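You operate a simulated robot arm through the tools that you are given. There is no shell and no other tool. Be economical: measure what you need, move in short steps, check, and stop when the job is done.

Carry out the task below with a simulated robot arm. There is one attempt and no reset: what you move stays moved.

Task
Top the orange-stopper flask up to its ring at the white-cap tank and rock it even.
Fine: park the stopper in the holed block, back in before rocking; leave it in the rocker's middle cup, rocker off, tap shut. Set down upright: what you pick out.

Only the result counts: the job must be done as asked and must still hold three seconds after the hand-in. Knocking over, shifting, dropping, spilling or breaking anything else fails it. Lids that push on must go on centred and level and be pressed home; caps that screw on are set level and turned clockwise until they are tight.

Robot
A 7-joint arm with a two-finger parallel gripper on a trunk, on a base that drives. Base frame: it is fixed to the floor where the robot stands at the start and does not move with it; the origin is under the middle of the robot, x ahead of it, y to its left, z up. Units: m, rad, N and s.
With the tool pointing down near the work surface it reaches from about 0.14 to 0.82 m from the robot's upright axis, wherever it stands. Its first joint turns from -2.897 to 2.897 rad. Places, roughly: grey-stopper flask, orange-stopper flask, teal-sto [2, 0, 1.25]; middle cup of the rocker [1.7, 0.1, 0.9]; red switch [1.6, 0.1, 0.9]; rocker [1.7, 0.1, 0.9]; white-cap tank tap [1.8, -0.1, 1.3]. Payload 3.43 kg.
The tool frame sits at the grasp point between the pads (the TCP): z along the fingers, y along the line on which they close. The tips reach 0.034 m beyond it. Largest opening 0.128 m; finger width 0.024, thickness 0.012; the body of the gripper, 0.048 by 0.13 m, starts 0.096 m behind the TCP.
Orientation is told as [roll, pitch, yaw] about the base's x, y, z axes, in that order, counted from this pose: with the fingers straight down and closing along the base's y, the tool's x points along the base's -x, its y along +y and its z along -z.

Tools
- The arm moves only by the tool apply_moves. Its argument "series" is a list of rows, each an object (a shift or turn left out is 0, a gripper value left out holds the last) with "claw": the opening, from 0 (shut) to 1 (fully open); "linear": the shift along the tool's x, y, z in units of 30 mm (1.0 is 30 mm), a list of three; "rot": the turn, a rotation vector about the tool's x, y, z in units of 5 degrees (1.0 is 5 degrees), a list of three. In form: [{"claw": claw, "linear": [dx, dy, dz], "rot": [wx, wy, wz]}, ...]. A call has 1 to 12 rows; each row shifts and turns the commanded pose from where the row before left it, along the tool's axes as they then stand. A call with a number of a shift or a turn outside -1 to 1 is refused whole. A row lasts 0.2 s, in which the tool goes at most 0.05 m and 0.15 rad; a call with a longer step from one row to the next is refused whole, and so is a gripper value outside its range. A pose out of reach is approached as far as the arm can. The call stops where the force on the tool passes 50 N (or 10 N more than at its start, if that is more) or the arm is blocked; 0.2 s more then pass. Each finger travels about 0.153 m/s and halts on what it meets, pressing with about 28 N; the grip force reading is that of the motor and also rises with nothing between the fingers. The clock runs only during rows and for 0.2 s after the last one: add rows that do not move to give the fingers time. The reply holds the time, the measured pose of the TCP, the force on the tool along the base axes, the opening and the grip force, in the units named above and with some noise, with the torque about the TCP (base axes, N m) and any sound that the robot's microphone picked up.
- Cameras (640 x 400 px; columns grow to the right, rows downward): "scene" is now at [0.1941, -0.0051, 1.585]; the picture's right is [-0.08, -1.00, -0.00], its down [-0.48, 0.04, -0.88] and it looks along [0.88, -0.07, -0.48] (base axes); focal length 256 px, centre (320, 200). "wrist" rides on the gripper at [0.076, -0.011, -0.16] in the tool frame; the picture's right is [0.15, 0.99, 0.00], its down [-0.88, 0.13, -0.46] and it looks along [-0.45, 0.07, 0.89] (tool axes); focal length 234 px, centre (320, 200). There is no depth. A picture from a camera that has moved, and an enlarged one, comes with that camera's place and axes in the base frame and with its lens.
- get_image(camera): a new picture of that camera. The clock stands still meanwhile.
- steer(legs): drives the robot by 1 to 6 legs, each [ahead, turn to the left] in m and rad, along the robot's own axes; the way and the turn of a leg run together, so that a leg with both is an arc; at most 1.5 m and 3.142 rad a leg. The arm and the cameras ride along, it lands a little off, and it stops where it bumps. It gives what a move gives.
- turn_head(pan, tilt): turns the head with the scene camera to pan (to the left, within 2.304 rad either way) and tilt (down, from -0.506 to 1.204), counted from straight ahead of the robot. It gives what a move gives.
- close_up(camera, box): a new picture of the part [left, top, right, bottom] of that camera's present view, enlarged. The clock stands still meanwhile.
- sign_off(): hands the job in; it is judged then, once.

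Work in short steps. Places have to be worked out from the pictures, the camera data and where the tool is seen: move nearer, look again, correct. Check each grasp and each placing, and mend what went wrong. You have 120 turns and 90 pictures in all, those below and enlarged ones among them. Open the gripper and draw the arm clear of the work before you hand the job in, unless the task says otherwise; then end with one line.

The tools are called after "Emit:" as a command line: name --argument value ..., lists and objects as JSON in quotes. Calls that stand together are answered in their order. apply_moves: Moves the arm, as the interface text tells. Its arguments: {"type":"object","properties":{"series":{"type":"array"}},"required":["series"]} The other tools are called the same way: steer (legs) drives the base; turn_head (pan, tilt) turns the head that bears the scene camera; get_image (camera) takes a picture; close_up (camera, box) takes an enlarged picture of a part of a camera's view; sign_off () hands the job in.

At the start:

```text
time: 0.0
tcp_pos: [0.5451, -0.0916, 1.1505]
tool_rot: [0.0, 0.0, -0.002]
contact_force: [0.4, 0.1, 0.7]
ft_torque: [-0.01, 0.01, -0.01]
grip_width: 0.1281
finger_force: 0.0
robot x, y, heading: [0.0005, -0.0028, 0.004]
head pan, tilt: [-0.077, 0.499]
```

scene: 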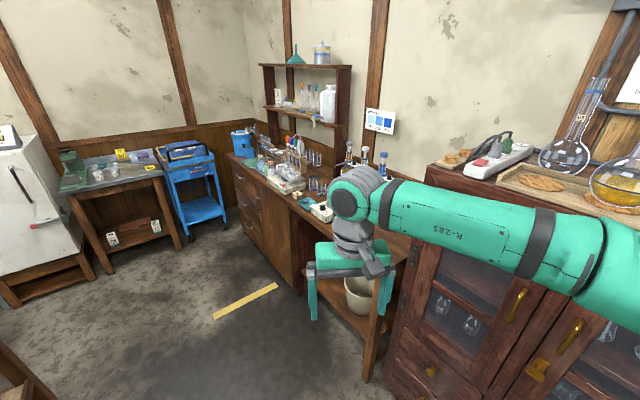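
wrist: 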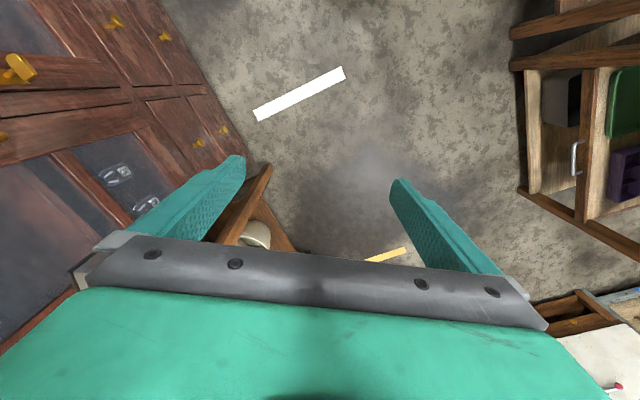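

The bench with shelf is ahead; I take enlarged views of the shelf and bench area.

Emit:
close_up --camera "scene" --box '[230, 40, 400, 146]'

Emit:
close_up --camera "scene" --box '[230, 120, 400, 226]'

```text
3.76 times, centred on (315, 93) of scene
camera zoom: at [0.1941, -0.0051, 1.585], right [-0.08, -1.0, 0.0], down [-0.48, 0.04, -0.88], along [0.88, -0.07, -0.48], focal length 965 px, centre (339, 603)
```

zoom: 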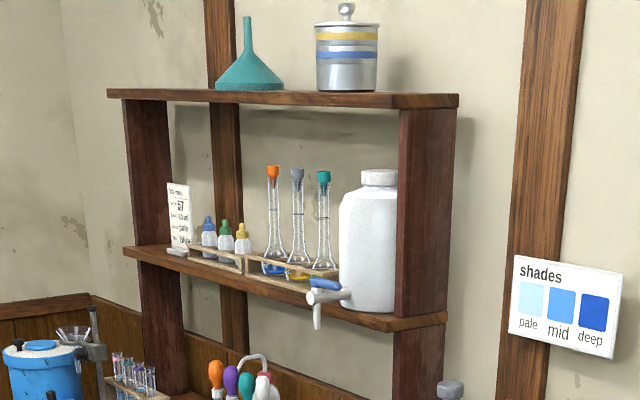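

```text
3.76 times, centred on (315, 173) of scene
camera zoom: at [0.1941, -0.0051, 1.585], right [-0.08, -1.0, 0.0], down [-0.48, 0.04, -0.88], along [0.88, -0.07, -0.48], focal length 965 px, centre (339, 302)
```

zoom: 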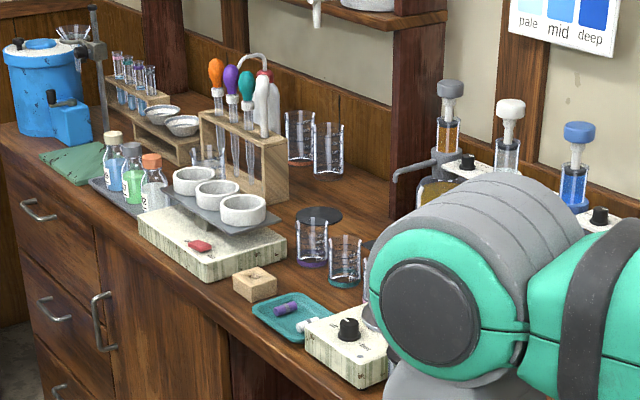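

The bench runs diagonally (direction ≈ (0.8,0.6)), so I need to stand facing it at heading ≈ -0.93. I drive to about (1.33, 0.67), short of the bench, and look.

Emit:
steer --legs '[[0, 0.466], [1.48, 0], [0, -1.39]]'

Emit:
turn_head --pan 0 --tilt 0.45

Emit:
get_image --camera "scene"

```text
time: 12.7
tcp_pos: [1.5695, 0.1473, 1.1501]
tool_rot: [0.0, 0.001, -0.954]
contact_force: [-0.7, 0.2, -0.1]
ft_torque: [0.0, 0.01, 0.01]
grip_width: 0.128
finger_force: 0.0
robot x, y, heading: [1.3266, 0.6421, -0.955]
head pan, tilt: [-0.077, 0.499]
```

```text
time: 13.3
tcp_pos: [1.5691, 0.1473, 1.1487]
tool_rot: [0.0, -0.001, -0.954]
contact_force: [-0.3, 0.3, 0.3]
ft_torque: [0.03, 0.01, 0.01]
grip_width: 0.1279
finger_force: 0.0
robot x, y, heading: [1.3312, 0.6435, -0.954]
head pan, tilt: [0.0, 0.45]
```

```text
85 pictures are left
camera scene: at [1.4406, 0.4873, 1.5896], right [-0.82, -0.58, 0.0], down [-0.25, 0.36, -0.9], along [0.52, -0.73, -0.44], focal length 256 px, centre (320, 200)
```

scene: 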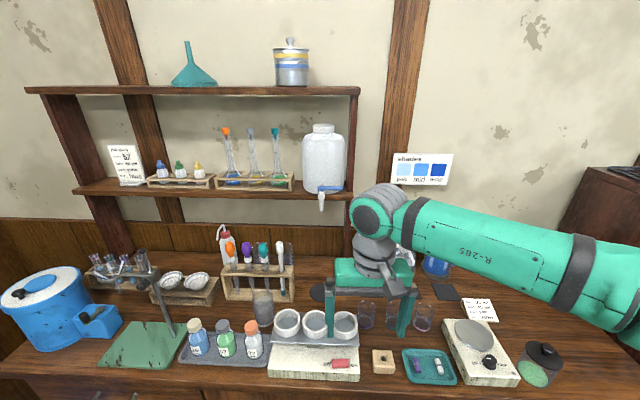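

Good view. I zoom in on the flasks/tank and the rocker/block.

Emit:
close_up --camera "scene" --box '[200, 115, 360, 215]'

Emit:
close_up --camera "scene" --box '[250, 285, 410, 385]'

Emit:
close_up --camera "scene" --box '[95, 135, 215, 210]'

```text
4.00 times, centred on (280, 165) of scene
camera zoom: at [1.4406, 0.4873, 1.5896], right [-0.82, -0.58, 0.0], down [-0.25, 0.36, -0.9], along [0.52, -0.73, -0.44], focal length 1025 px, centre (480, 340)
```

zoom: 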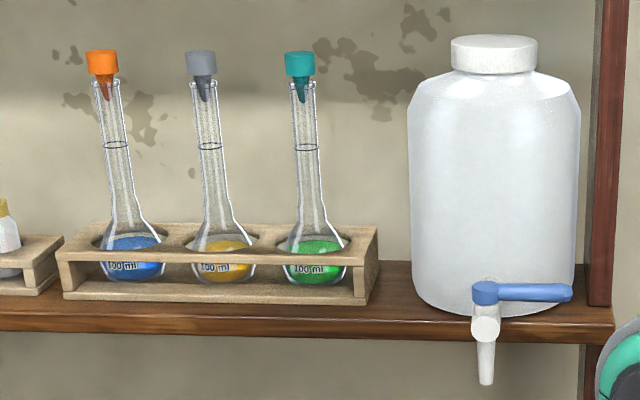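

```text
4.00 times, centred on (330, 335) of scene
camera zoom: at [1.4406, 0.4873, 1.5896], right [-0.82, -0.58, 0.0], down [-0.25, 0.36, -0.9], along [0.52, -0.73, -0.44], focal length 1025 px, centre (280, -340)
```

zoom: 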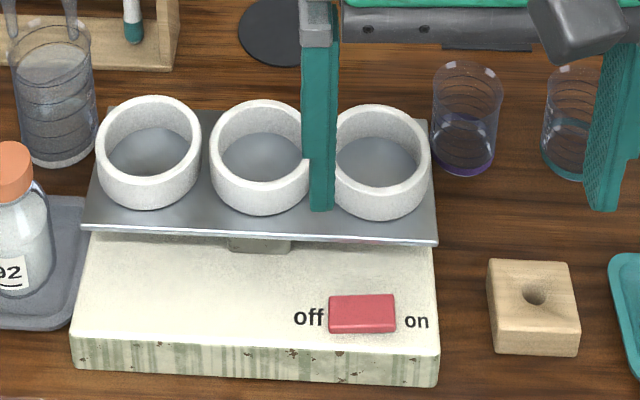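

```text
5.33 times, centred on (155, 172) of scene
camera zoom: at [1.4406, 0.4873, 1.5896], right [-0.82, -0.58, 0.0], down [-0.25, 0.36, -0.9], along [0.52, -0.73, -0.44], focal length 1367 px, centre (1200, 347)
```

zoom: 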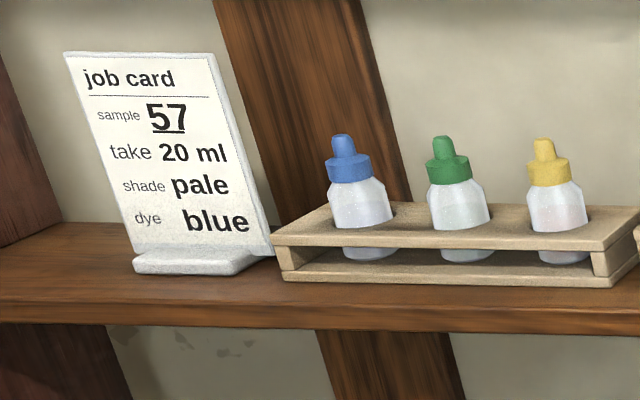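

The dark disc on the bench lies right under the tap spout, so it's the filling place. I tilt the tool forward ~45° and draw it back a bit, to keep a common grasp tilt for everything.

Emit:
apply_moves --series '[{"linear": [1, 0, 0]}, {"linear": [1, 0, 0]}, {"linear": [1, 0, 0]}, {"rot": [0, -1, 0], "claw": 0.5}, {"rot": [0, -1, 0]}, {"rot": [0, -1, 0]}, {"rot": [0, -1, 0]}, {"rot": [0, -1, 0]}, {"rot": [0, -1, 0]}, {"rot": [0, -1, 0]}, {"rot": [0, -1, 0]}, {"rot": [0, -1, 0]}]'

Emit:
steer --legs '[[0.17, 0]]'

Emit:
get_image --camera "scene"

Emit:
get_image --camera "wrist"

```text
time: 15.9
tcp_pos: [1.5331, 0.1629, 1.1748]
tool_rot: [0.0, -0.785, -0.954]
contact_force: [0.3, 0.1, 0.0]
ft_torque: [0.02, 0.02, -0.02]
grip_width: 0.0636
finger_force: 0.0
out of reach, approached as far as the arm can: row 9, 10, 11, 12
robot x, y, heading: [1.3278, 0.6436, -0.954]
head pan, tilt: [0.0, 0.45]
```

```text
time: 17.4
tcp_pos: [1.6295, 0.0234, 1.1748]
tool_rot: [0.001, -0.785, -0.956]
contact_force: [-0.6, 0.1, 0.0]
ft_torque: [0.0, 0.03, -0.02]
grip_width: 0.064
finger_force: 0.1
robot x, y, heading: [1.4308, 0.5045, -0.958]
head pan, tilt: [0.0, 0.45]
```

```text
81 pictures are left
camera scene: at [1.54, 0.3461, 1.5896], right [-0.82, -0.58, 0.0], down [-0.25, 0.36, -0.9], along [0.52, -0.74, -0.44], focal length 256 px, centre (320, 200)
```

scene: 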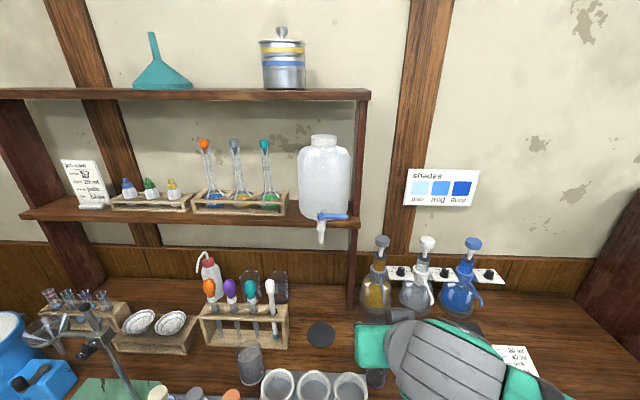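

```text
80 pictures are left
camera wrist: at [1.5259, 0.1522, 1.2335], right [0.75, 0.66, -0.1], down [0.28, -0.17, 0.94], along [0.6, -0.74, -0.31], focal length 234 px, centre (320, 200)
```

wrist: 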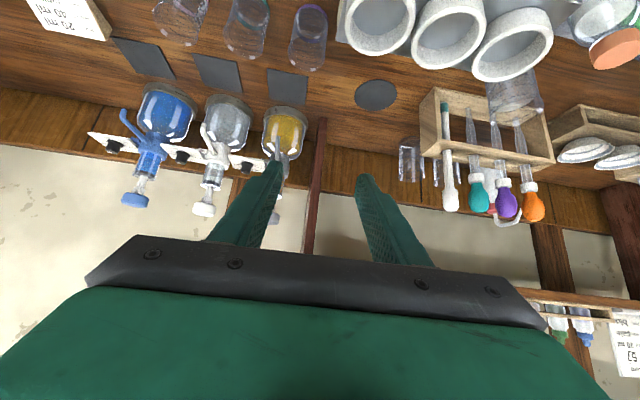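

Triangulation: bench top z≈0.868, spout (≈1.85,-0.09,1.21) straight above the disc, orange stopper ≈(2.18,-0.03), top z≈1.44. I raise the arm and look down at my base's clearance to the bench before moving closer and left.

Emit:
apply_moves --series '[{"linear": [-0.7, 0, -0.7]}, {"linear": [-0.7, 0, -0.7]}, {"linear": [-0.7, 0, -0.7]}, {"linear": [-0.7, 0, -0.7]}, {"linear": [-0.7, 0, -0.7]}, {"linear": [-0.7, 0, -0.7]}, {"linear": [-0.7, 0, -0.7]}]'

Emit:
turn_head --pan 0.3 --tilt 1.1

Emit:
get_image --camera "scene"

```text
time: 19.0
tcp_pos: [1.6321, 0.0213, 1.3818]
tool_rot: [0.001, -0.787, -0.954]
contact_force: [0.2, 0.0, -0.3]
ft_torque: [0.03, -0.05, 0.01]
grip_width: 0.0641
finger_force: 0.1
robot x, y, heading: [1.4268, 0.5064, -0.957]
head pan, tilt: [0.0, 0.45]
```

```text
time: 20.0
tcp_pos: [1.632, 0.023, 1.3808]
tool_rot: [0.0, -0.786, -0.957]
contact_force: [0.8, 0.0, -0.1]
ft_torque: [0.05, 0.02, -0.01]
grip_width: 0.0641
finger_force: 0.1
robot x, y, heading: [1.427, 0.5062, -0.956]
head pan, tilt: [0.3, 1.1]
```

```text
79 pictures are left
camera scene: at [1.537, 0.3827, 1.5375], right [-0.61, -0.79, 0.0], down [-0.71, 0.54, -0.45], along [0.36, -0.28, -0.89], focal length 256 px, centre (320, 200)
```

scene: 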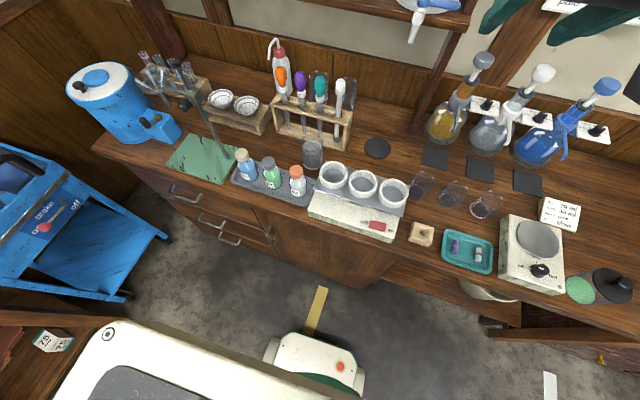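

There's something white near the robot's left side; I look that way to judge whether it is furniture.

Emit:
turn_head --pan 1.5 --tilt 0.9

Emit:
get_image --camera "scene"

```text
time: 21.4
tcp_pos: [1.6317, 0.0216, 1.381]
tool_rot: [0.0, -0.787, -0.956]
contact_force: [0.9, 0.8, 0.1]
ft_torque: [0.01, -0.02, -0.03]
grip_width: 0.0638
finger_force: 0.0
robot x, y, heading: [1.4306, 0.5053, -0.957]
head pan, tilt: [1.499, 0.901]
```

```text
78 pictures are left
camera scene: at [1.5517, 0.4602, 1.5512], right [0.52, -0.86, 0.0], down [-0.67, -0.4, -0.62], along [0.53, 0.32, -0.78], focal length 256 px, centre (320, 200)
```

scene: 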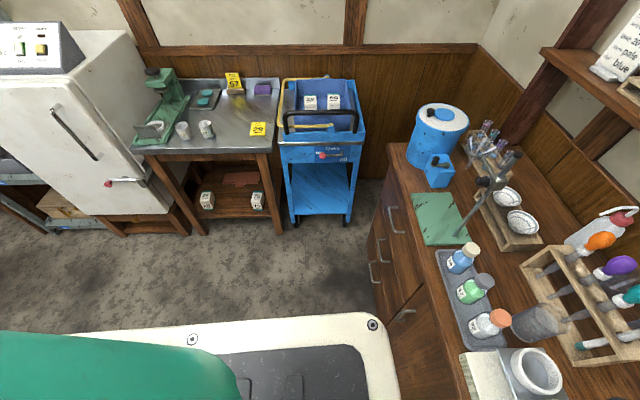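

That white deck is my own base; its front is near the bench, so I shift left by backing off first and come back to the same standoff.

Emit:
steer --legs '[[-0.15, 0], [0, -0.7], [-0.31, 0], [0, 0.7], [0.385, 0]]'

Emit:
turn_head --pan 0 --tilt 0.4

Emit:
get_image --camera "scene"

```text
time: 28.5
tcp_pos: [1.5384, 0.4362, 1.3812]
tool_rot: [0.0, -0.788, -1.019]
contact_force: [-0.7, 0.2, 0.5]
ft_torque: [0.0, 0.01, 0.01]
grip_width: 0.0642
finger_force: 0.0
robot x, y, heading: [1.3647, 0.9292, -1.019]
head pan, tilt: [1.499, 0.901]
stopped in leg 4: the robot was blocked; the commanded pose is now the measured one
```

```text
time: 30.1
tcp_pos: [1.5395, 0.4364, 1.382]
tool_rot: [0.0, -0.785, -1.019]
contact_force: [1.0, 0.3, 0.3]
ft_torque: [0.01, 0.0, -0.02]
grip_width: 0.064
finger_force: 0.2
robot x, y, heading: [1.3688, 0.9307, -1.021]
head pan, tilt: [0.0, 0.4]
```

```text
77 pictures are left
camera scene: at [1.4667, 0.7645, 1.5942], right [-0.85, -0.52, 0.0], down [-0.2, 0.33, -0.92], along [0.48, -0.79, -0.39], focal length 256 px, centre (320, 200)
```

scene: 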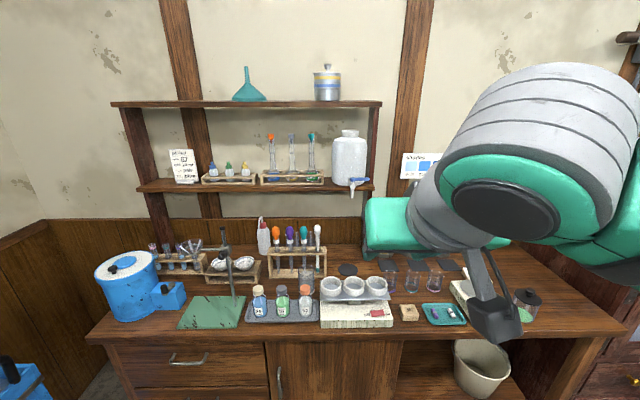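

Something behind stopped the last bit of turn; only the forward part remains. I drive ahead with a slight left arc to finish at ≈(1.59,0.62).

Emit:
steer --legs '[[0.1, 0.07], [0.28, 0]]'

Emit:
get_image --camera "scene"

```text
time: 31.0
tcp_pos: [1.5499, 0.424, 1.383]
tool_rot: [0.001, -0.784, -1.008]
contact_force: [-0.5, -0.2, 0.2]
ft_torque: [0.01, -0.02, 0.01]
grip_width: 0.0643
finger_force: 0.1
robot x, y, heading: [1.3705, 0.9142, -1.024]
head pan, tilt: [0.0, 0.4]
stopped in leg 1: the robot was blocked; the commanded pose is now the measured one
```

```text
76 pictures are left
camera scene: at [1.4732, 0.7514, 1.5943], right [-0.85, -0.52, 0.0], down [-0.2, 0.33, -0.92], along [0.48, -0.79, -0.39], focal length 256 px, centre (320, 200)
```

scene: 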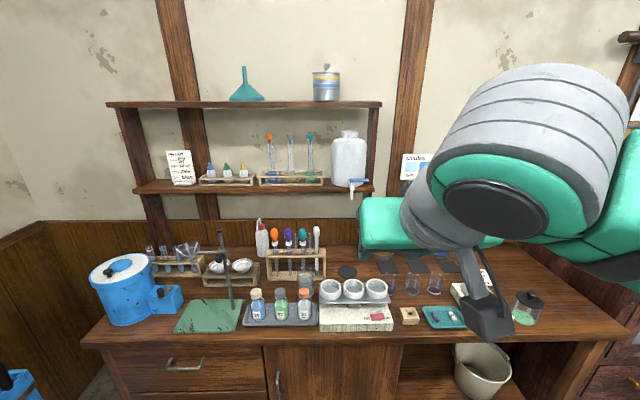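

The rear-right corner likely touches the cabinet behind; I drive straight ahead with no turn first, then trim the heading.

Emit:
steer --legs '[[0.12, 0], [0.08, 0.1], [0.13, 0]]'

Emit:
get_image --camera "scene"

```text
time: 33.8
tcp_pos: [1.7809, 0.1759, 1.3814]
tool_rot: [0.002, -0.785, -0.913]
contact_force: [-0.1, -0.3, 0.9]
ft_torque: [-0.04, -0.02, -0.03]
grip_width: 0.064
finger_force: 0.0
robot x, y, heading: [1.5526, 0.6501, -0.929]
head pan, tilt: [0.0, 0.4]
```

```text
75 pictures are left
camera scene: at [1.6721, 0.4928, 1.5943], right [-0.8, -0.6, 0.0], down [-0.23, 0.31, -0.92], along [0.55, -0.74, -0.39], focal length 256 px, centre (320, 200)
```

scene: 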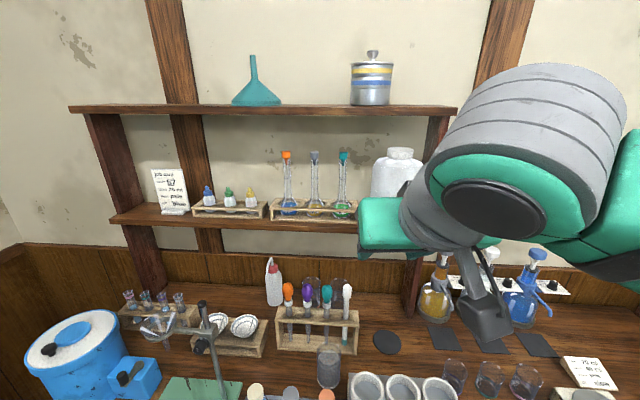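

Heading now square to the bench. I go 0.06 m further forward and take a fresh view.

Emit:
steer --legs '[[0.06, 0]]'

Emit:
close_up --camera "scene" --box '[240, 130, 400, 230]'

```text
time: 34.8
tcp_pos: [1.8173, 0.128, 1.3807]
tool_rot: [0.001, -0.785, -0.91]
contact_force: [0.0, -0.1, -0.2]
ft_torque: [-0.02, 0.0, -0.01]
grip_width: 0.064
finger_force: 0.1
robot x, y, heading: [1.5902, 0.6024, -0.928]
head pan, tilt: [0.0, 0.4]
```

```text
4.00 times, centred on (320, 180) of scene
camera zoom: at [1.7083, 0.4444, 1.5943], right [-0.8, -0.6, 0.0], down [-0.23, 0.31, -0.92], along [0.55, -0.74, -0.39], focal length 1025 px, centre (320, 280)
```

zoom: 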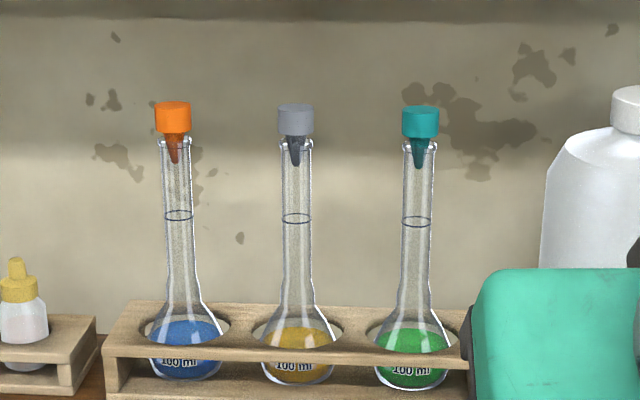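

Stopper cap centre ≈(2.186,-0.031,1.429), flask mouth ≈1.415, ring ≈1.36, rack spacing 8 cm, upper shelf at ≈1.55. I use an approach 30° above horizontal: tilt on, then move left and up in front of it.

Emit:
apply_moves --series '[{"rot": [0, -1, 0], "claw": 0.45}, {"rot": [0, -1, 0]}, {"rot": [0, -1, 0]}, {"linear": [-0.2, 0.92, -0.117]}, {"linear": [-0.2, 0.92, -0.117]}, {"linear": [-0.2, 0.92, -0.117]}, {"linear": [-0.2, 0.92, -0.117]}, {"linear": [-0.2, 0.92, -0.117]}, {"linear": [-0.2, 0.92, -0.117]}, {"linear": [-0.2, 0.92, -0.117]}]'

Emit:
apply_moves --series '[{"linear": [-0.5, 0, 0.866]}, {"linear": [-0.5, 0, 0.866]}, {"linear": [-0.5, 0, 0.866]}, {"linear": [-0.5, 0, 0.866]}, {"linear": [-0.5, 0, 0.866]}, {"linear": [-0.5, 0, 0.866]}, {"linear": [-0.5, 0, 0.866]}, {"linear": [-0.5, 0, 0.866]}]'

Emit:
get_image --camera "scene"

Emit:
get_image --camera "wrist"

```text
time: 37.0
tcp_pos: [1.9615, 0.2376, 1.4286]
tool_rot: [0.079, -1.036, -0.984]
contact_force: [-0.4, -1.4, -0.4]
ft_torque: [0.01, -0.06, 0.01]
grip_width: 0.0576
finger_force: 0.1
robot x, y, heading: [1.5925, 0.6021, -0.922]
head pan, tilt: [0.0, 0.4]
```

```text
time: 38.8
tcp_pos: [2.1127, 0.0467, 1.4191]
tool_rot: [0.068, -1.023, -0.973]
contact_force: [-1.5, 0.9, 0.0]
ft_torque: [0.0, -0.03, 0.01]
grip_width: 0.0579
finger_force: 0.1
robot x, y, heading: [1.5874, 0.6005, -0.93]
head pan, tilt: [0.0, 0.4]
```

```text
73 pictures are left
camera scene: at [1.7081, 0.4447, 1.5943], right [-0.8, -0.6, 0.0], down [-0.23, 0.31, -0.92], along [0.55, -0.74, -0.39], focal length 256 px, centre (320, 200)
```

scene: 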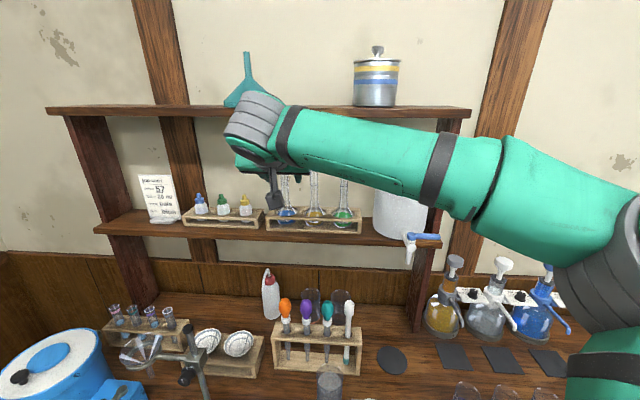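

```text
72 pictures are left
camera wrist: at [1.9964, 0.1794, 1.436], right [0.74, 0.67, -0.09], down [0.12, 0.01, 0.99], along [0.66, -0.75, -0.07], focal length 234 px, centre (320, 200)
```

wrist: 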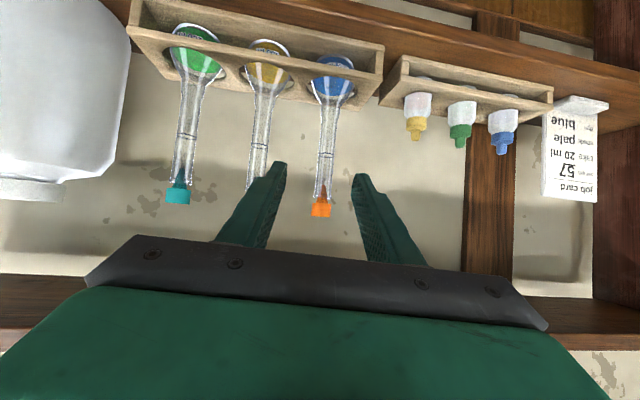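

The cap sits dead centre between the fingers (ray check gives (2.185,-0.032,1.426)). I advance 0.107 m and 8 mm up, then close.

Emit:
apply_moves --series '[{"linear": [-0.5, 0.03, 0.74]}, {"linear": [-0.5, 0.03, 0.74]}, {"linear": [-0.5, 0.03, 0.74]}, {"linear": [-0.5, 0.03, 0.74]}, {}]'

Emit:
get_image --camera "wrist"

```text
time: 40.0
tcp_pos: [2.1836, -0.0337, 1.4199]
tool_rot: [0.046, -1.019, -0.949]
contact_force: [-0.5, -0.5, 0.1]
ft_torque: [0.03, 0.02, 0.01]
grip_width: 0.0574
finger_force: 0.2
robot x, y, heading: [1.5915, 0.6019, -0.92]
head pan, tilt: [0.0, 0.4]
```

```text
71 pictures are left
camera wrist: at [2.0685, 0.0975, 1.4381], right [0.74, 0.67, -0.1], down [0.13, 0.01, 0.99], along [0.66, -0.74, -0.08], focal length 234 px, centre (320, 200)
```

wrist: 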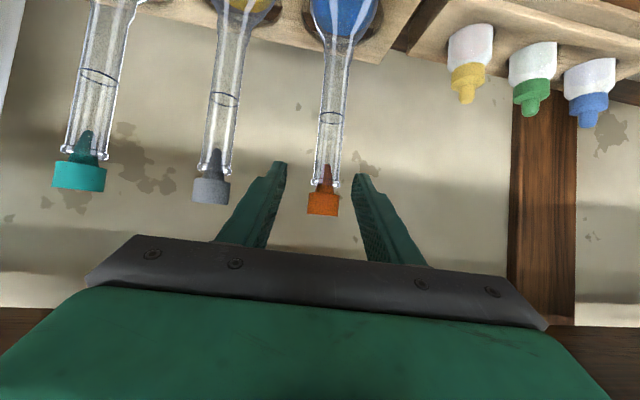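

TCP is ~8 mm below the cap's centre; I raise 10 mm and close.

Emit:
apply_moves --series '[{"linear": [-0.29, 0, -0.167]}, {"claw": 0.2}, {"claw": 0.2}, {"claw": 0.0}, {}, {}]'

Emit:
get_image --camera "wrist"

```text
time: 41.6
tcp_pos: [2.1864, -0.0347, 1.4178]
tool_rot: [0.059, -1.004, -0.961]
contact_force: [-0.1, 1.3, -0.4]
ft_torque: [-0.05, 0.0, -0.03]
grip_width: 0.0207
finger_force: 28.0
robot x, y, heading: [1.5922, 0.6023, -0.927]
head pan, tilt: [0.0, 0.4]
stopped in row 6: the arm was blocked; the commanded pose is now the measured one
```

```text
70 pictures are left
camera wrist: at [2.0705, 0.0955, 1.4388], right [0.74, 0.67, -0.09], down [0.13, -0.01, 0.99], along [0.66, -0.74, -0.1], focal length 234 px, centre (320, 200)
```

wrist: 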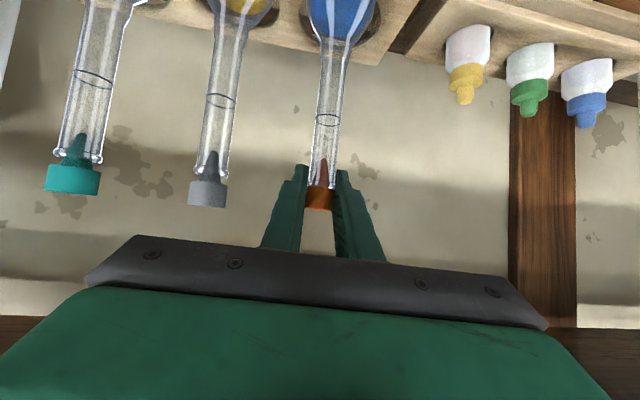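

Gripped at 20.7 mm, either the cap or the lip. I pull straight up 16 mm and look at whether only the stopper comes.

Emit:
apply_moves --series '[{"linear": [-0.23, 0, -0.13]}, {"linear": [-0.23, 0, -0.13]}, {}]'

Emit:
get_image --camera "wrist"

```text
time: 42.4
tcp_pos: [2.1879, -0.0395, 1.4253]
tool_rot: [0.074, -0.993, -0.97]
contact_force: [0.3, 0.8, 4.9]
ft_torque: [-0.01, -0.01, -0.02]
grip_width: 0.0211
finger_force: 27.8
robot x, y, heading: [1.5914, 0.6005, -0.925]
head pan, tilt: [0.0, 0.4]
```

```text
69 pictures are left
camera wrist: at [2.0707, 0.0913, 1.448], right [0.73, 0.67, -0.08], down [0.13, -0.02, 0.99], along [0.67, -0.74, -0.1], focal length 234 px, centre (320, 200)
```

wrist: 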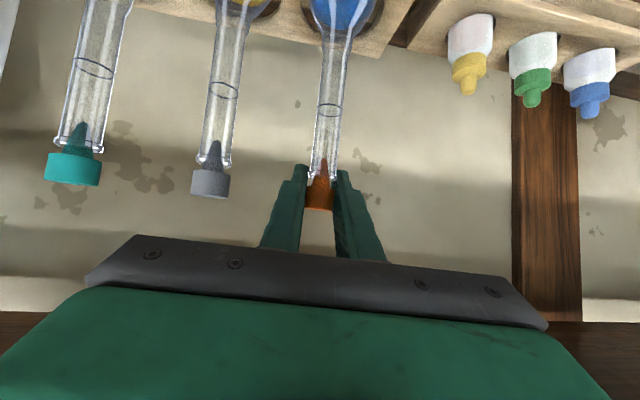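

The flask stays put and the plug is coming out. I keep lifting.

Emit:
apply_moves --series '[{"linear": [-0.29, 0, -0.167]}, {"linear": [-0.29, 0, -0.167]}, {"linear": [-0.29, 0, -0.167]}, {}]'

Emit:
get_image --camera "wrist"

```text
time: 43.2
tcp_pos: [2.1867, -0.0468, 1.4297]
tool_rot: [0.088, -0.957, -0.987]
contact_force: [-0.2, 0.3, -0.2]
ft_torque: [-0.01, 0.0, 0.01]
grip_width: 0.0214
finger_force: 28.3
robot x, y, heading: [1.5873, 0.5995, -0.928]
head pan, tilt: [0.0, 0.4]
stopped in row 3: the force on the tool passed its limit at 67 N (the readings are from after the stop); the commanded pose is now the measured one
```

```text
68 pictures are left
camera wrist: at [2.0702, 0.0835, 1.4583], right [0.74, 0.67, -0.07], down [0.14, -0.06, 0.99], along [0.66, -0.74, -0.14], focal length 234 px, centre (320, 200)
```

wrist: 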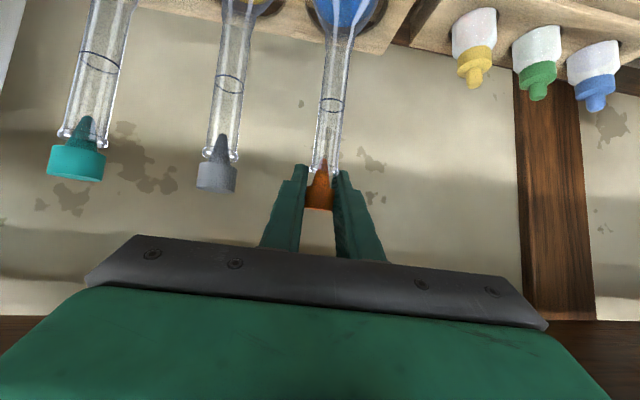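

A 67 N spike, then zero: either the plug popped free or the hand touches the upper shelf. I check with the scene camera from above.

Emit:
close_up --camera "scene" --box '[190, 60, 390, 260]'

```text
2.00 times, centred on (290, 160) of scene
camera zoom: at [1.7081, 0.4448, 1.5943], right [-0.8, -0.6, 0.0], down [-0.23, 0.31, -0.92], along [0.55, -0.74, -0.39], focal length 512 px, centre (380, 280)
```

zoom: 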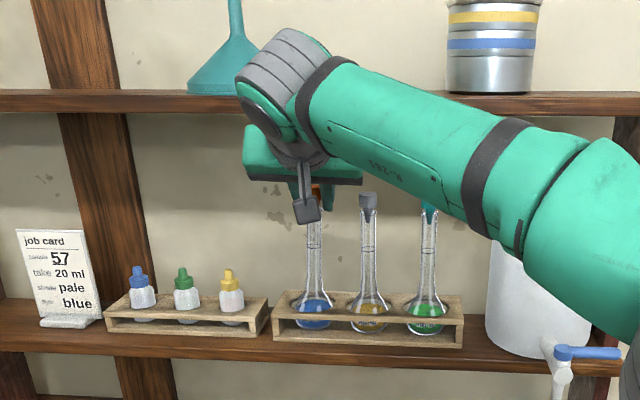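

The plug still seems ~1 cm inside the neck. I try another small upward step and watch how it responds.

Emit:
apply_moves --series '[{"linear": [-0.29, 0, -0.167]}, {}]'

```text
time: 43.6
tcp_pos: [2.1842, -0.0484, 1.429]
tool_rot: [0.101, -0.941, -0.997]
contact_force: [-0.2, -0.3, 0.2]
ft_torque: [-0.01, 0.0, -0.02]
grip_width: 0.0214
finger_force: 28.4
robot x, y, heading: [1.5901, 0.6041, -0.926]
head pan, tilt: [0.0, 0.4]
stopped in row 2: the force on the tool passed its limit at 54 N (the readings are from after the stop); the commanded pose is now the measured one
```

Lifting here is pinned by something, so I release the cap gently, check the flask still stands, and reconsider (alternative: carry the stoppered flask to the bench and unstopper it there from above).

Emit:
apply_moves --series '[{"claw": 0.25}, {"claw": 0.3}, {}]'

Emit:
get_image --camera "wrist"

```text
time: 44.5
tcp_pos: [2.1852, -0.0485, 1.43]
tool_rot: [0.1, -0.942, -0.997]
contact_force: [-0.6, 0.8, 0.2]
ft_torque: [-0.03, 0.01, -0.05]
grip_width: 0.0383
finger_force: 0.1
robot x, y, heading: [1.5916, 0.6002, -0.928]
head pan, tilt: [0.0, 0.4]
```

```text
66 pictures are left
camera wrist: at [2.0689, 0.0811, 1.4606], right [0.74, 0.67, -0.06], down [0.15, -0.07, 0.99], along [0.66, -0.73, -0.15], focal length 234 px, centre (320, 200)
```

wrist: 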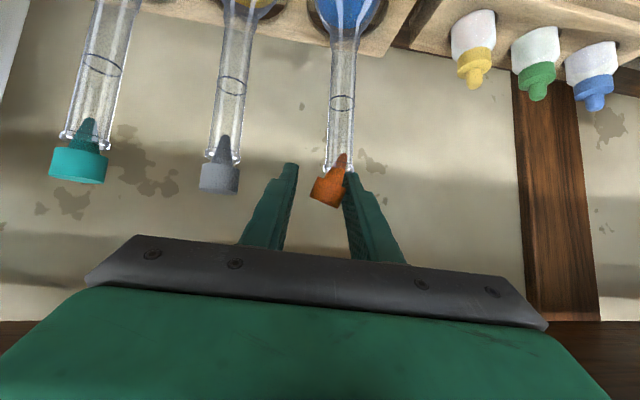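

The stopper is loose with only its tip in the mouth. I close again to straighten it, then draw up-and-back a little.

Emit:
apply_moves --series '[{"claw": 0.2}, {"claw": 0.0}, {}, {}]'

Emit:
get_image --camera "wrist"

```text
time: 45.5
tcp_pos: [2.1846, -0.048, 1.4281]
tool_rot: [0.099, -0.941, -0.997]
contact_force: [0.1, 0.4, 1.0]
ft_torque: [-0.03, 0.02, -0.02]
grip_width: 0.023
finger_force: 28.1
robot x, y, heading: [1.5904, 0.599, -0.926]
head pan, tilt: [0.0, 0.4]
```

```text
65 pictures are left
camera wrist: at [2.0689, 0.0811, 1.4606], right [0.74, 0.67, -0.06], down [0.15, -0.07, 0.99], along [0.66, -0.73, -0.15], focal length 234 px, centre (320, 200)
```

wrist: 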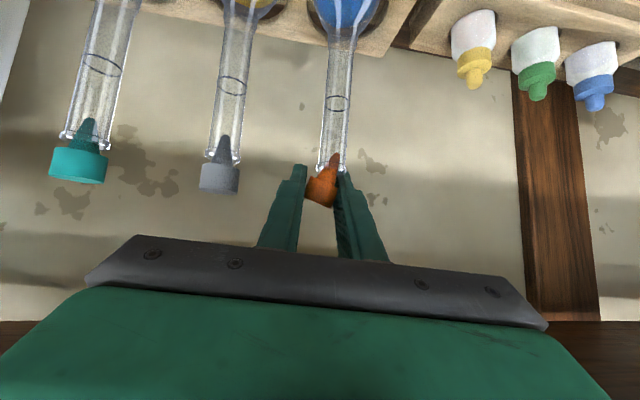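

Gripped again (slightly leaning, which I can compensate). I draw it up and back in small steps along the tool axis.

Emit:
apply_moves --series '[{"linear": [-0.12, 0, -0.2]}, {"linear": [-0.05, 0, -0.3]}, {"linear": [0, 0, -0.35]}]'

Emit:
get_image --camera "wrist"

```text
time: 46.2
tcp_pos: [2.1768, -0.0406, 1.4292]
tool_rot: [0.117, -0.912, -1.009]
contact_force: [-0.2, -0.5, -1.8]
ft_torque: [-0.12, -0.14, -0.05]
grip_width: 0.0213
finger_force: 27.9
robot x, y, heading: [1.5946, 0.6025, -0.931]
head pan, tilt: [0.0, 0.4]
```

```text
64 pictures are left
camera wrist: at [2.061, 0.0888, 1.4645], right [0.73, 0.68, -0.05], down [0.15, -0.1, 0.98], along [0.66, -0.73, -0.18], focal length 234 px, centre (320, 200)
```

wrist: 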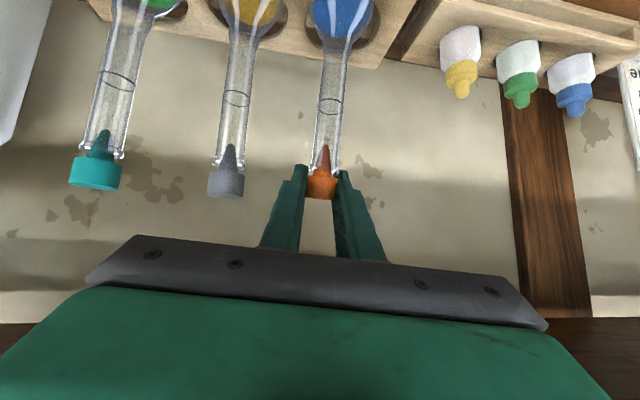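

The plug has slid back in, and the wrist evidently can't hold this flat angle here. Plan B: seat the stopper again, then carry the flask by its neck to the bench and unstopper there from above. I press lightly down and open.

Emit:
apply_moves --series '[{"linear": [0.16, 0, 0.12]}, {"linear": [0.16, 0, 0.12]}, {}, {"claw": 0.25}, {"claw": 0.4}, {}]'

Emit:
get_image --camera "wrist"

```text
time: 47.6
tcp_pos: [2.1744, -0.0404, 1.4216]
tool_rot: [0.122, -0.921, -1.015]
contact_force: [0.3, 0.1, 0.7]
ft_torque: [0.0, -0.03, 0.01]
grip_width: 0.0512
finger_force: 0.0
robot x, y, heading: [1.5922, 0.5981, -0.928]
head pan, tilt: [0.0, 0.4]
```

```text
63 pictures are left
camera wrist: at [2.0586, 0.0885, 1.4562], right [0.74, 0.68, -0.04], down [0.15, -0.1, 0.98], along [0.66, -0.73, -0.17], focal length 234 px, centre (320, 200)
```

wrist: 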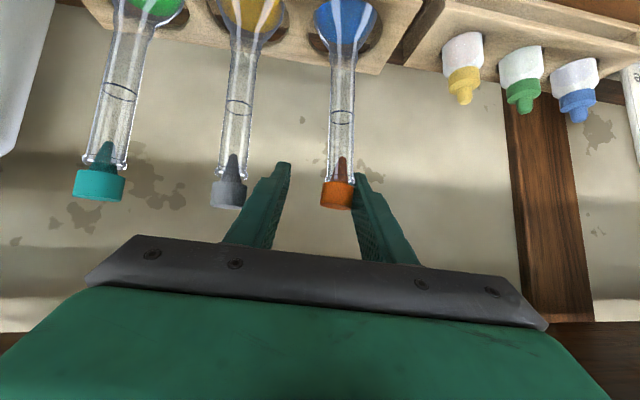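

The stopper sits like its neighbours. I back straight out horizontally, with a slight left centring shift.

Emit:
apply_moves --series '[{"linear": [0.3, 0.2, -0.4]}, {"linear": [0.6, 0, -0.79]}, {"linear": [0.6, 0, -0.79]}, {"linear": [0.6, 0, -0.79]}, {}]'

```text
time: 48.9
tcp_pos: [2.1141, 0.0464, 1.4197]
tool_rot: [0.137, -0.91, -1.021]
contact_force: [0.6, 0.2, -0.8]
ft_torque: [-0.02, 0.01, 0.02]
grip_width: 0.051
finger_force: 0.0
robot x, y, heading: [1.5909, 0.6028, -0.926]
head pan, tilt: [0.0, 0.4]
```

Orientation drifts a little each call (sag), so I correct roll/yaw, and move to neck height (z≈1.388) just short of the flask.

Emit:
apply_moves --series '[{"rot": [0.76, 0, -0.63]}, {"linear": [-0.06, 0.12, 0.66]}, {"linear": [-0.06, 0.12, 0.66]}, {"linear": [-0.06, 0.12, 0.66]}, {}, {}]'

Emit:
get_image --camera "wrist"

```text
time: 50.2
tcp_pos: [2.1538, 0.0103, 1.3901]
tool_rot: [-0.011, -0.922, -0.929]
contact_force: [-0.3, -0.8, 0.6]
ft_torque: [0.01, -0.05, 0.03]
grip_width: 0.0512
finger_force: 0.1
robot x, y, heading: [1.5959, 0.5987, -0.929]
head pan, tilt: [0.0, 0.4]
```

```text
62 pictures are left
camera wrist: at [2.0423, 0.1439, 1.4261], right [0.74, 0.66, -0.12], down [0.21, -0.06, 0.98], along [0.63, -0.75, -0.18], focal length 234 px, centre (320, 200)
```

wrist: 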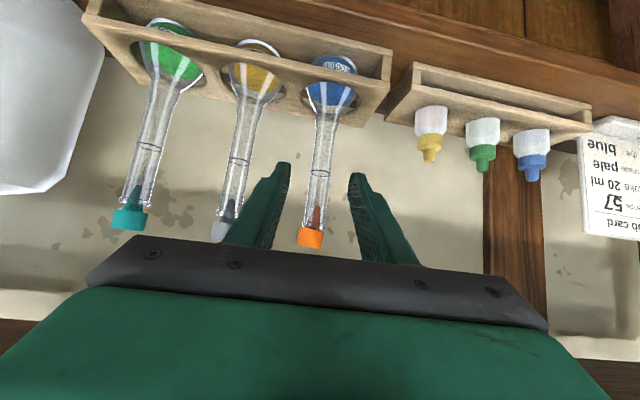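

Everything's consistent: neck axis ≈(2.186,-0.034), ring z≈1.343, mouth ≈1.406. I advance so the TCP is on the neck at z≈1.375 and close.

Emit:
apply_moves --series '[{"linear": [-0.37, 0, 0.88]}, {"linear": [-0.37, 0, 0.88]}, {}, {"claw": 0.2}, {"claw": 0.1}, {"claw": 0}, {}, {}]'

Emit:
get_image --camera "wrist"

```text
time: 52.0
tcp_pos: [2.1879, -0.0293, 1.3828]
tool_rot: [-0.029, -0.932, -0.909]
contact_force: [2.4, 0.2, 7.5]
ft_torque: [0.03, -0.57, -0.03]
grip_width: 0.0194
finger_force: 27.4
robot x, y, heading: [1.5884, 0.6025, -0.927]
head pan, tilt: [0.0, 0.4]
```

```text
61 pictures are left
camera wrist: at [2.0761, 0.104, 1.4168], right [0.74, 0.66, -0.14], down [0.21, -0.04, 0.98], along [0.64, -0.75, -0.17], focal length 234 px, centre (320, 200)
```

wrist: 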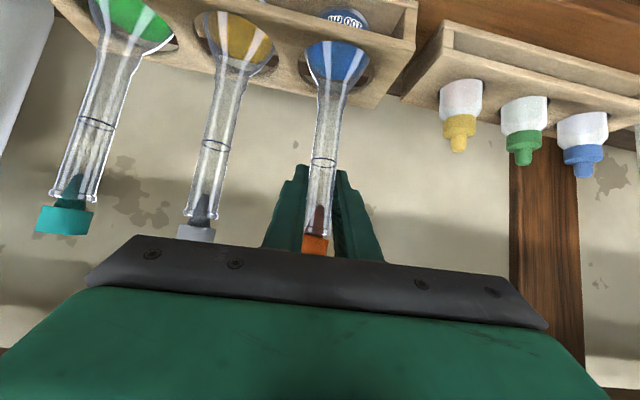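

Neck held (19 mm). I lift ~4 cm straight up in steps and look.

Emit:
apply_moves --series '[{"linear": [-0.4, 0, -0.3]}, {"linear": [-0.4, 0, -0.3]}, {"linear": [-0.4, 0, -0.3]}, {}]'

Emit:
get_image --camera "wrist"

Emit:
close_up --camera "scene" --box '[220, 110, 380, 250]'

```text
time: 53.2
tcp_pos: [2.1872, -0.0355, 1.4044]
tool_rot: [-0.002, -0.902, -0.935]
contact_force: [0.0, 1.0, -1.6]
ft_torque: [0.02, 0.01, -0.01]
grip_width: 0.0189
finger_force: 28.0
robot x, y, heading: [1.5914, 0.6013, -0.925]
head pan, tilt: [0.0, 0.4]
stopped in row 4: the arm was blocked; the commanded pose is now the measured one
```

```text
60 pictures are left
camera wrist: at [2.0773, 0.0961, 1.4435], right [0.74, 0.66, -0.12], down [0.22, -0.07, 0.97], along [0.63, -0.75, -0.2], focal length 234 px, centre (320, 200)
```

wrist: 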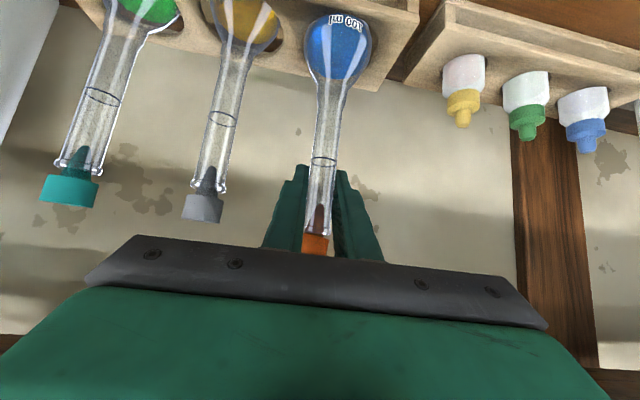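

```text
2.86 times, centred on (300, 180) of scene
camera zoom: at [1.708, 0.445, 1.5943], right [-0.8, -0.6, 0.0], down [-0.23, 0.31, -0.92], along [0.55, -0.74, -0.39], focal length 732 px, centre (377, 257)
```

zoom: 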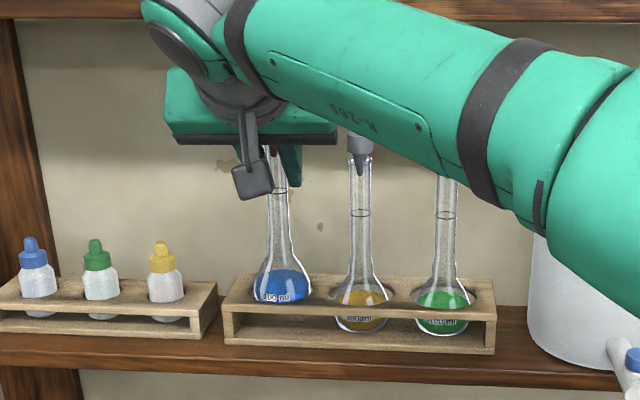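

Flask has risen ~2.5 cm cleanly, then the arm was "blocked". I try a further 2 cm with a slight pull back toward me.

Emit:
apply_moves --series '[{"linear": [-0.4, 0, -0.3]}, {"linear": [-0.4, 0, -0.3]}]'

```text
time: 53.9
tcp_pos: [2.1867, -0.043, 1.4199]
tool_rot: [0.027, -0.88, -0.957]
contact_force: [-0.3, 0.7, -1.8]
ft_torque: [0.0, 0.03, -0.04]
grip_width: 0.0193
finger_force: 27.9
robot x, y, heading: [1.5926, 0.6008, -0.934]
head pan, tilt: [0.0, 0.4]
```

Rising. I correct the orientation drift while lifting another centimetre, and check clearance over the rack.

Emit:
apply_moves --series '[{"linear": [-0.25, 0, -0.25], "rot": [0.23, -0.6, -0.34]}, {"linear": [-0.2, 0, -0.2]}, {}]'

Emit:
close_up --camera "scene" --box '[220, 110, 380, 250]'

Emit:
get_image --camera "wrist"

```text
time: 54.6
tcp_pos: [2.1929, -0.0366, 1.4309]
tool_rot: [-0.042, -0.921, -0.894]
contact_force: [5.7, 13.7, -25.3]
ft_torque: [-2.73, -0.63, -1.06]
grip_width: 0.0191
finger_force: 28.6
robot x, y, heading: [1.5918, 0.5977, -0.926]
head pan, tilt: [0.0, 0.4]
```

```text
2.86 times, centred on (300, 180) of scene
camera zoom: at [1.709, 0.4451, 1.5942], right [-0.8, -0.6, 0.0], down [-0.23, 0.31, -0.92], along [0.55, -0.74, -0.39], focal length 732 px, centre (377, 257)
```

zoom: 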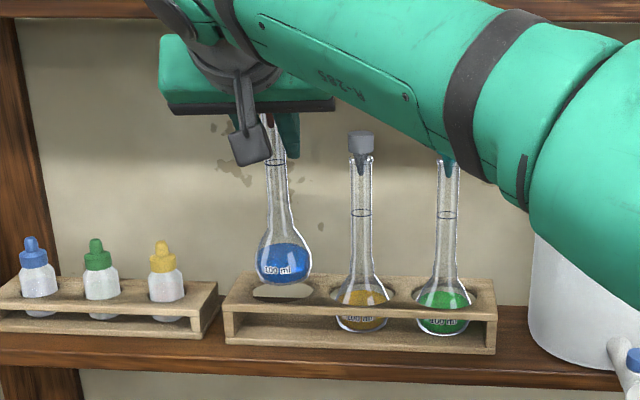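

```text
57 pictures are left
camera wrist: at [2.0803, 0.0946, 1.4666], right [0.74, 0.66, -0.14], down [0.23, -0.04, 0.97], along [0.64, -0.75, -0.18], focal length 234 px, centre (320, 200)
```

wrist: 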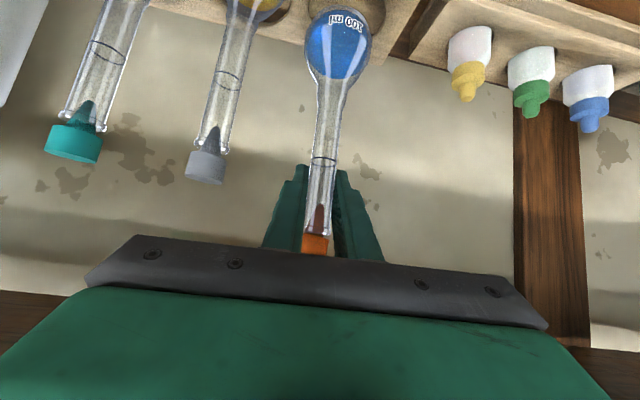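

The flask is clear of the rack; the hand just touches the upper shelf (−25 N). I ease down a hair and pull straight back out.

Emit:
apply_moves --series '[{"linear": [0.4, 0, -0.3]}, {"linear": [0.62, 0, -0.79]}, {"linear": [0.62, 0, -0.79]}, {"linear": [0.62, 0, -0.79]}, {"linear": [0.62, 0, -0.79]}, {"linear": [0.62, 0, -0.79]}, {}]'

Emit:
get_image --camera "scene"

```text
time: 56.2
tcp_pos: [2.0885, 0.0956, 1.4296]
tool_rot: [-0.026, -0.931, -0.907]
contact_force: [-0.4, -0.3, -1.4]
ft_torque: [-0.01, 0.0, 0.0]
grip_width: 0.0194
finger_force: 27.8
robot x, y, heading: [1.5918, 0.6013, -0.92]
head pan, tilt: [0.0, 0.4]
```

```text
56 pictures are left
camera scene: at [1.7082, 0.4448, 1.5943], right [-0.8, -0.6, 0.0], down [-0.23, 0.31, -0.92], along [0.55, -0.74, -0.39], focal length 256 px, centre (320, 200)
```

scene: 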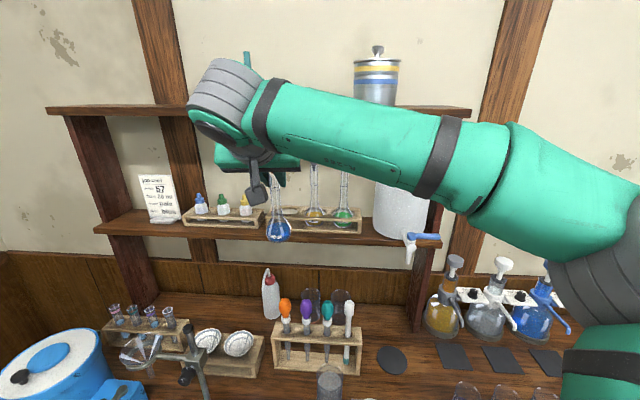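

Flask out cleanly. I bring it back ~17 cm, then right and down in front of the tap, over the rocker.

Emit:
apply_moves --series '[{"linear": [0.6, 0, -0.8]}, {"linear": [0.6, 0, -0.8]}, {"linear": [0.6, 0, -0.8]}, {"linear": [0.6, 0, -0.8]}, {"linear": [0.6, 0, -0.8]}, {}]'

Emit:
apply_moves --series '[{"linear": [0, -1, 0]}, {"linear": [0, -1, 0]}, {"linear": [0, -1, 0]}, {"linear": [0.8, -1, 0.6]}, {"linear": [0.8, -1, 0.6]}, {"linear": [0.8, -1, 0.6]}, {"linear": [0.8, -1, 0.6]}, {"linear": [0.8, -1, 0.6]}, {"linear": [0.8, -1, 0.6]}, {"linear": [0.8, -1, 0.6]}, {}]'

Emit:
get_image --camera "scene"

```text
time: 57.6
tcp_pos: [1.9991, 0.2102, 1.4316]
tool_rot: [-0.018, -0.936, -0.913]
contact_force: [-0.6, 0.1, -1.5]
ft_torque: [-0.01, -0.01, 0.05]
grip_width: 0.0192
finger_force: 27.8
robot x, y, heading: [1.591, 0.6023, -0.93]
head pan, tilt: [0.0, 0.4]
```

```text
time: 60.0
tcp_pos: [1.7567, 0.031, 1.2433]
tool_rot: [-0.074, -0.962, -0.872]
contact_force: [0.4, 0.3, -1.4]
ft_torque: [0.0, 0.0, -0.01]
grip_width: 0.0191
finger_force: 28.2
robot x, y, heading: [1.5873, 0.597, -0.931]
head pan, tilt: [0.0, 0.4]
```

```text
55 pictures are left
camera scene: at [1.708, 0.4448, 1.5943], right [-0.8, -0.6, 0.0], down [-0.23, 0.31, -0.92], along [0.55, -0.74, -0.39], focal length 256 px, centre (320, 200)
```

scene: 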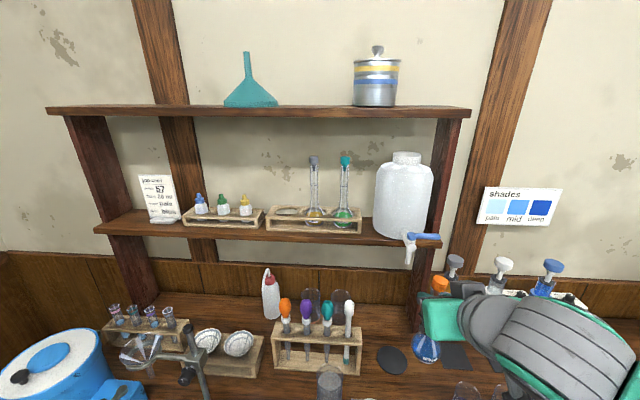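

Now laterally aligned with the disc, 15 cm short of it. I fix orientation, descend 11 cm (bottom ≈1.0) and look.

Emit:
apply_moves --series '[{"rot": [-0.17, 0.34, 0.24]}, {"linear": [0.8, -0.05, 0.6]}, {"linear": [0.8, -0.05, 0.6]}, {"linear": [0.8, -0.05, 0.6]}, {"linear": [0.5, -0.05, 0.38]}, {}]'

Emit:
turn_head --pan -0.25 --tilt 0.75

Emit:
get_image --camera "scene"

Emit:
get_image --camera "wrist"

```text
time: 61.5
tcp_pos: [1.7494, 0.0253, 1.1365]
tool_rot: [-0.028, -0.934, -0.912]
contact_force: [0.3, -0.2, -1.3]
ft_torque: [-0.01, 0.02, -0.02]
grip_width: 0.0191
finger_force: 28.1
robot x, y, heading: [1.5922, 0.5989, -0.923]
head pan, tilt: [0.0, 0.4]
```

```text
time: 62.3
tcp_pos: [1.7498, 0.0268, 1.137]
tool_rot: [-0.029, -0.934, -0.912]
contact_force: [-0.5, -0.8, -1.3]
ft_torque: [-0.03, -0.04, -0.01]
grip_width: 0.0191
finger_force: 28.4
robot x, y, heading: [1.5893, 0.6045, -0.927]
head pan, tilt: [-0.25, 0.75]
```

```text
54 pictures are left
camera scene: at [1.6843, 0.4424, 1.5632], right [-0.92, -0.38, 0.0], down [-0.26, 0.63, -0.73], along [0.28, -0.68, -0.68], focal length 256 px, centre (320, 200)
```

scene: 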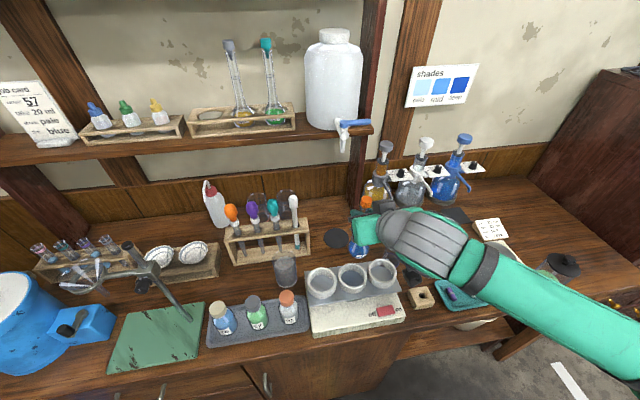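

```text
53 pictures are left
camera wrist: at [1.6387, 0.1588, 1.1701], right [0.74, 0.66, -0.13], down [0.21, -0.04, 0.98], along [0.64, -0.75, -0.17], focal length 234 px, centre (320, 200)
```

wrist: 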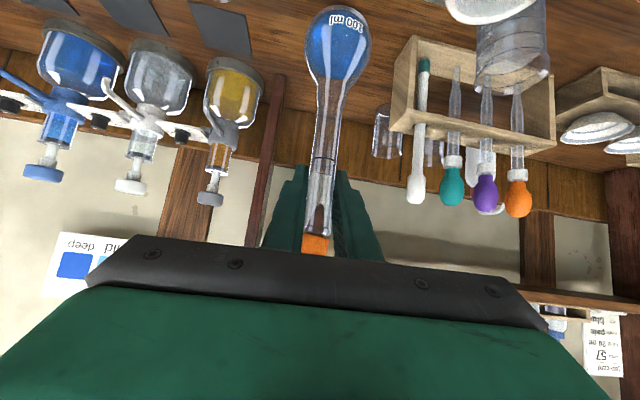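

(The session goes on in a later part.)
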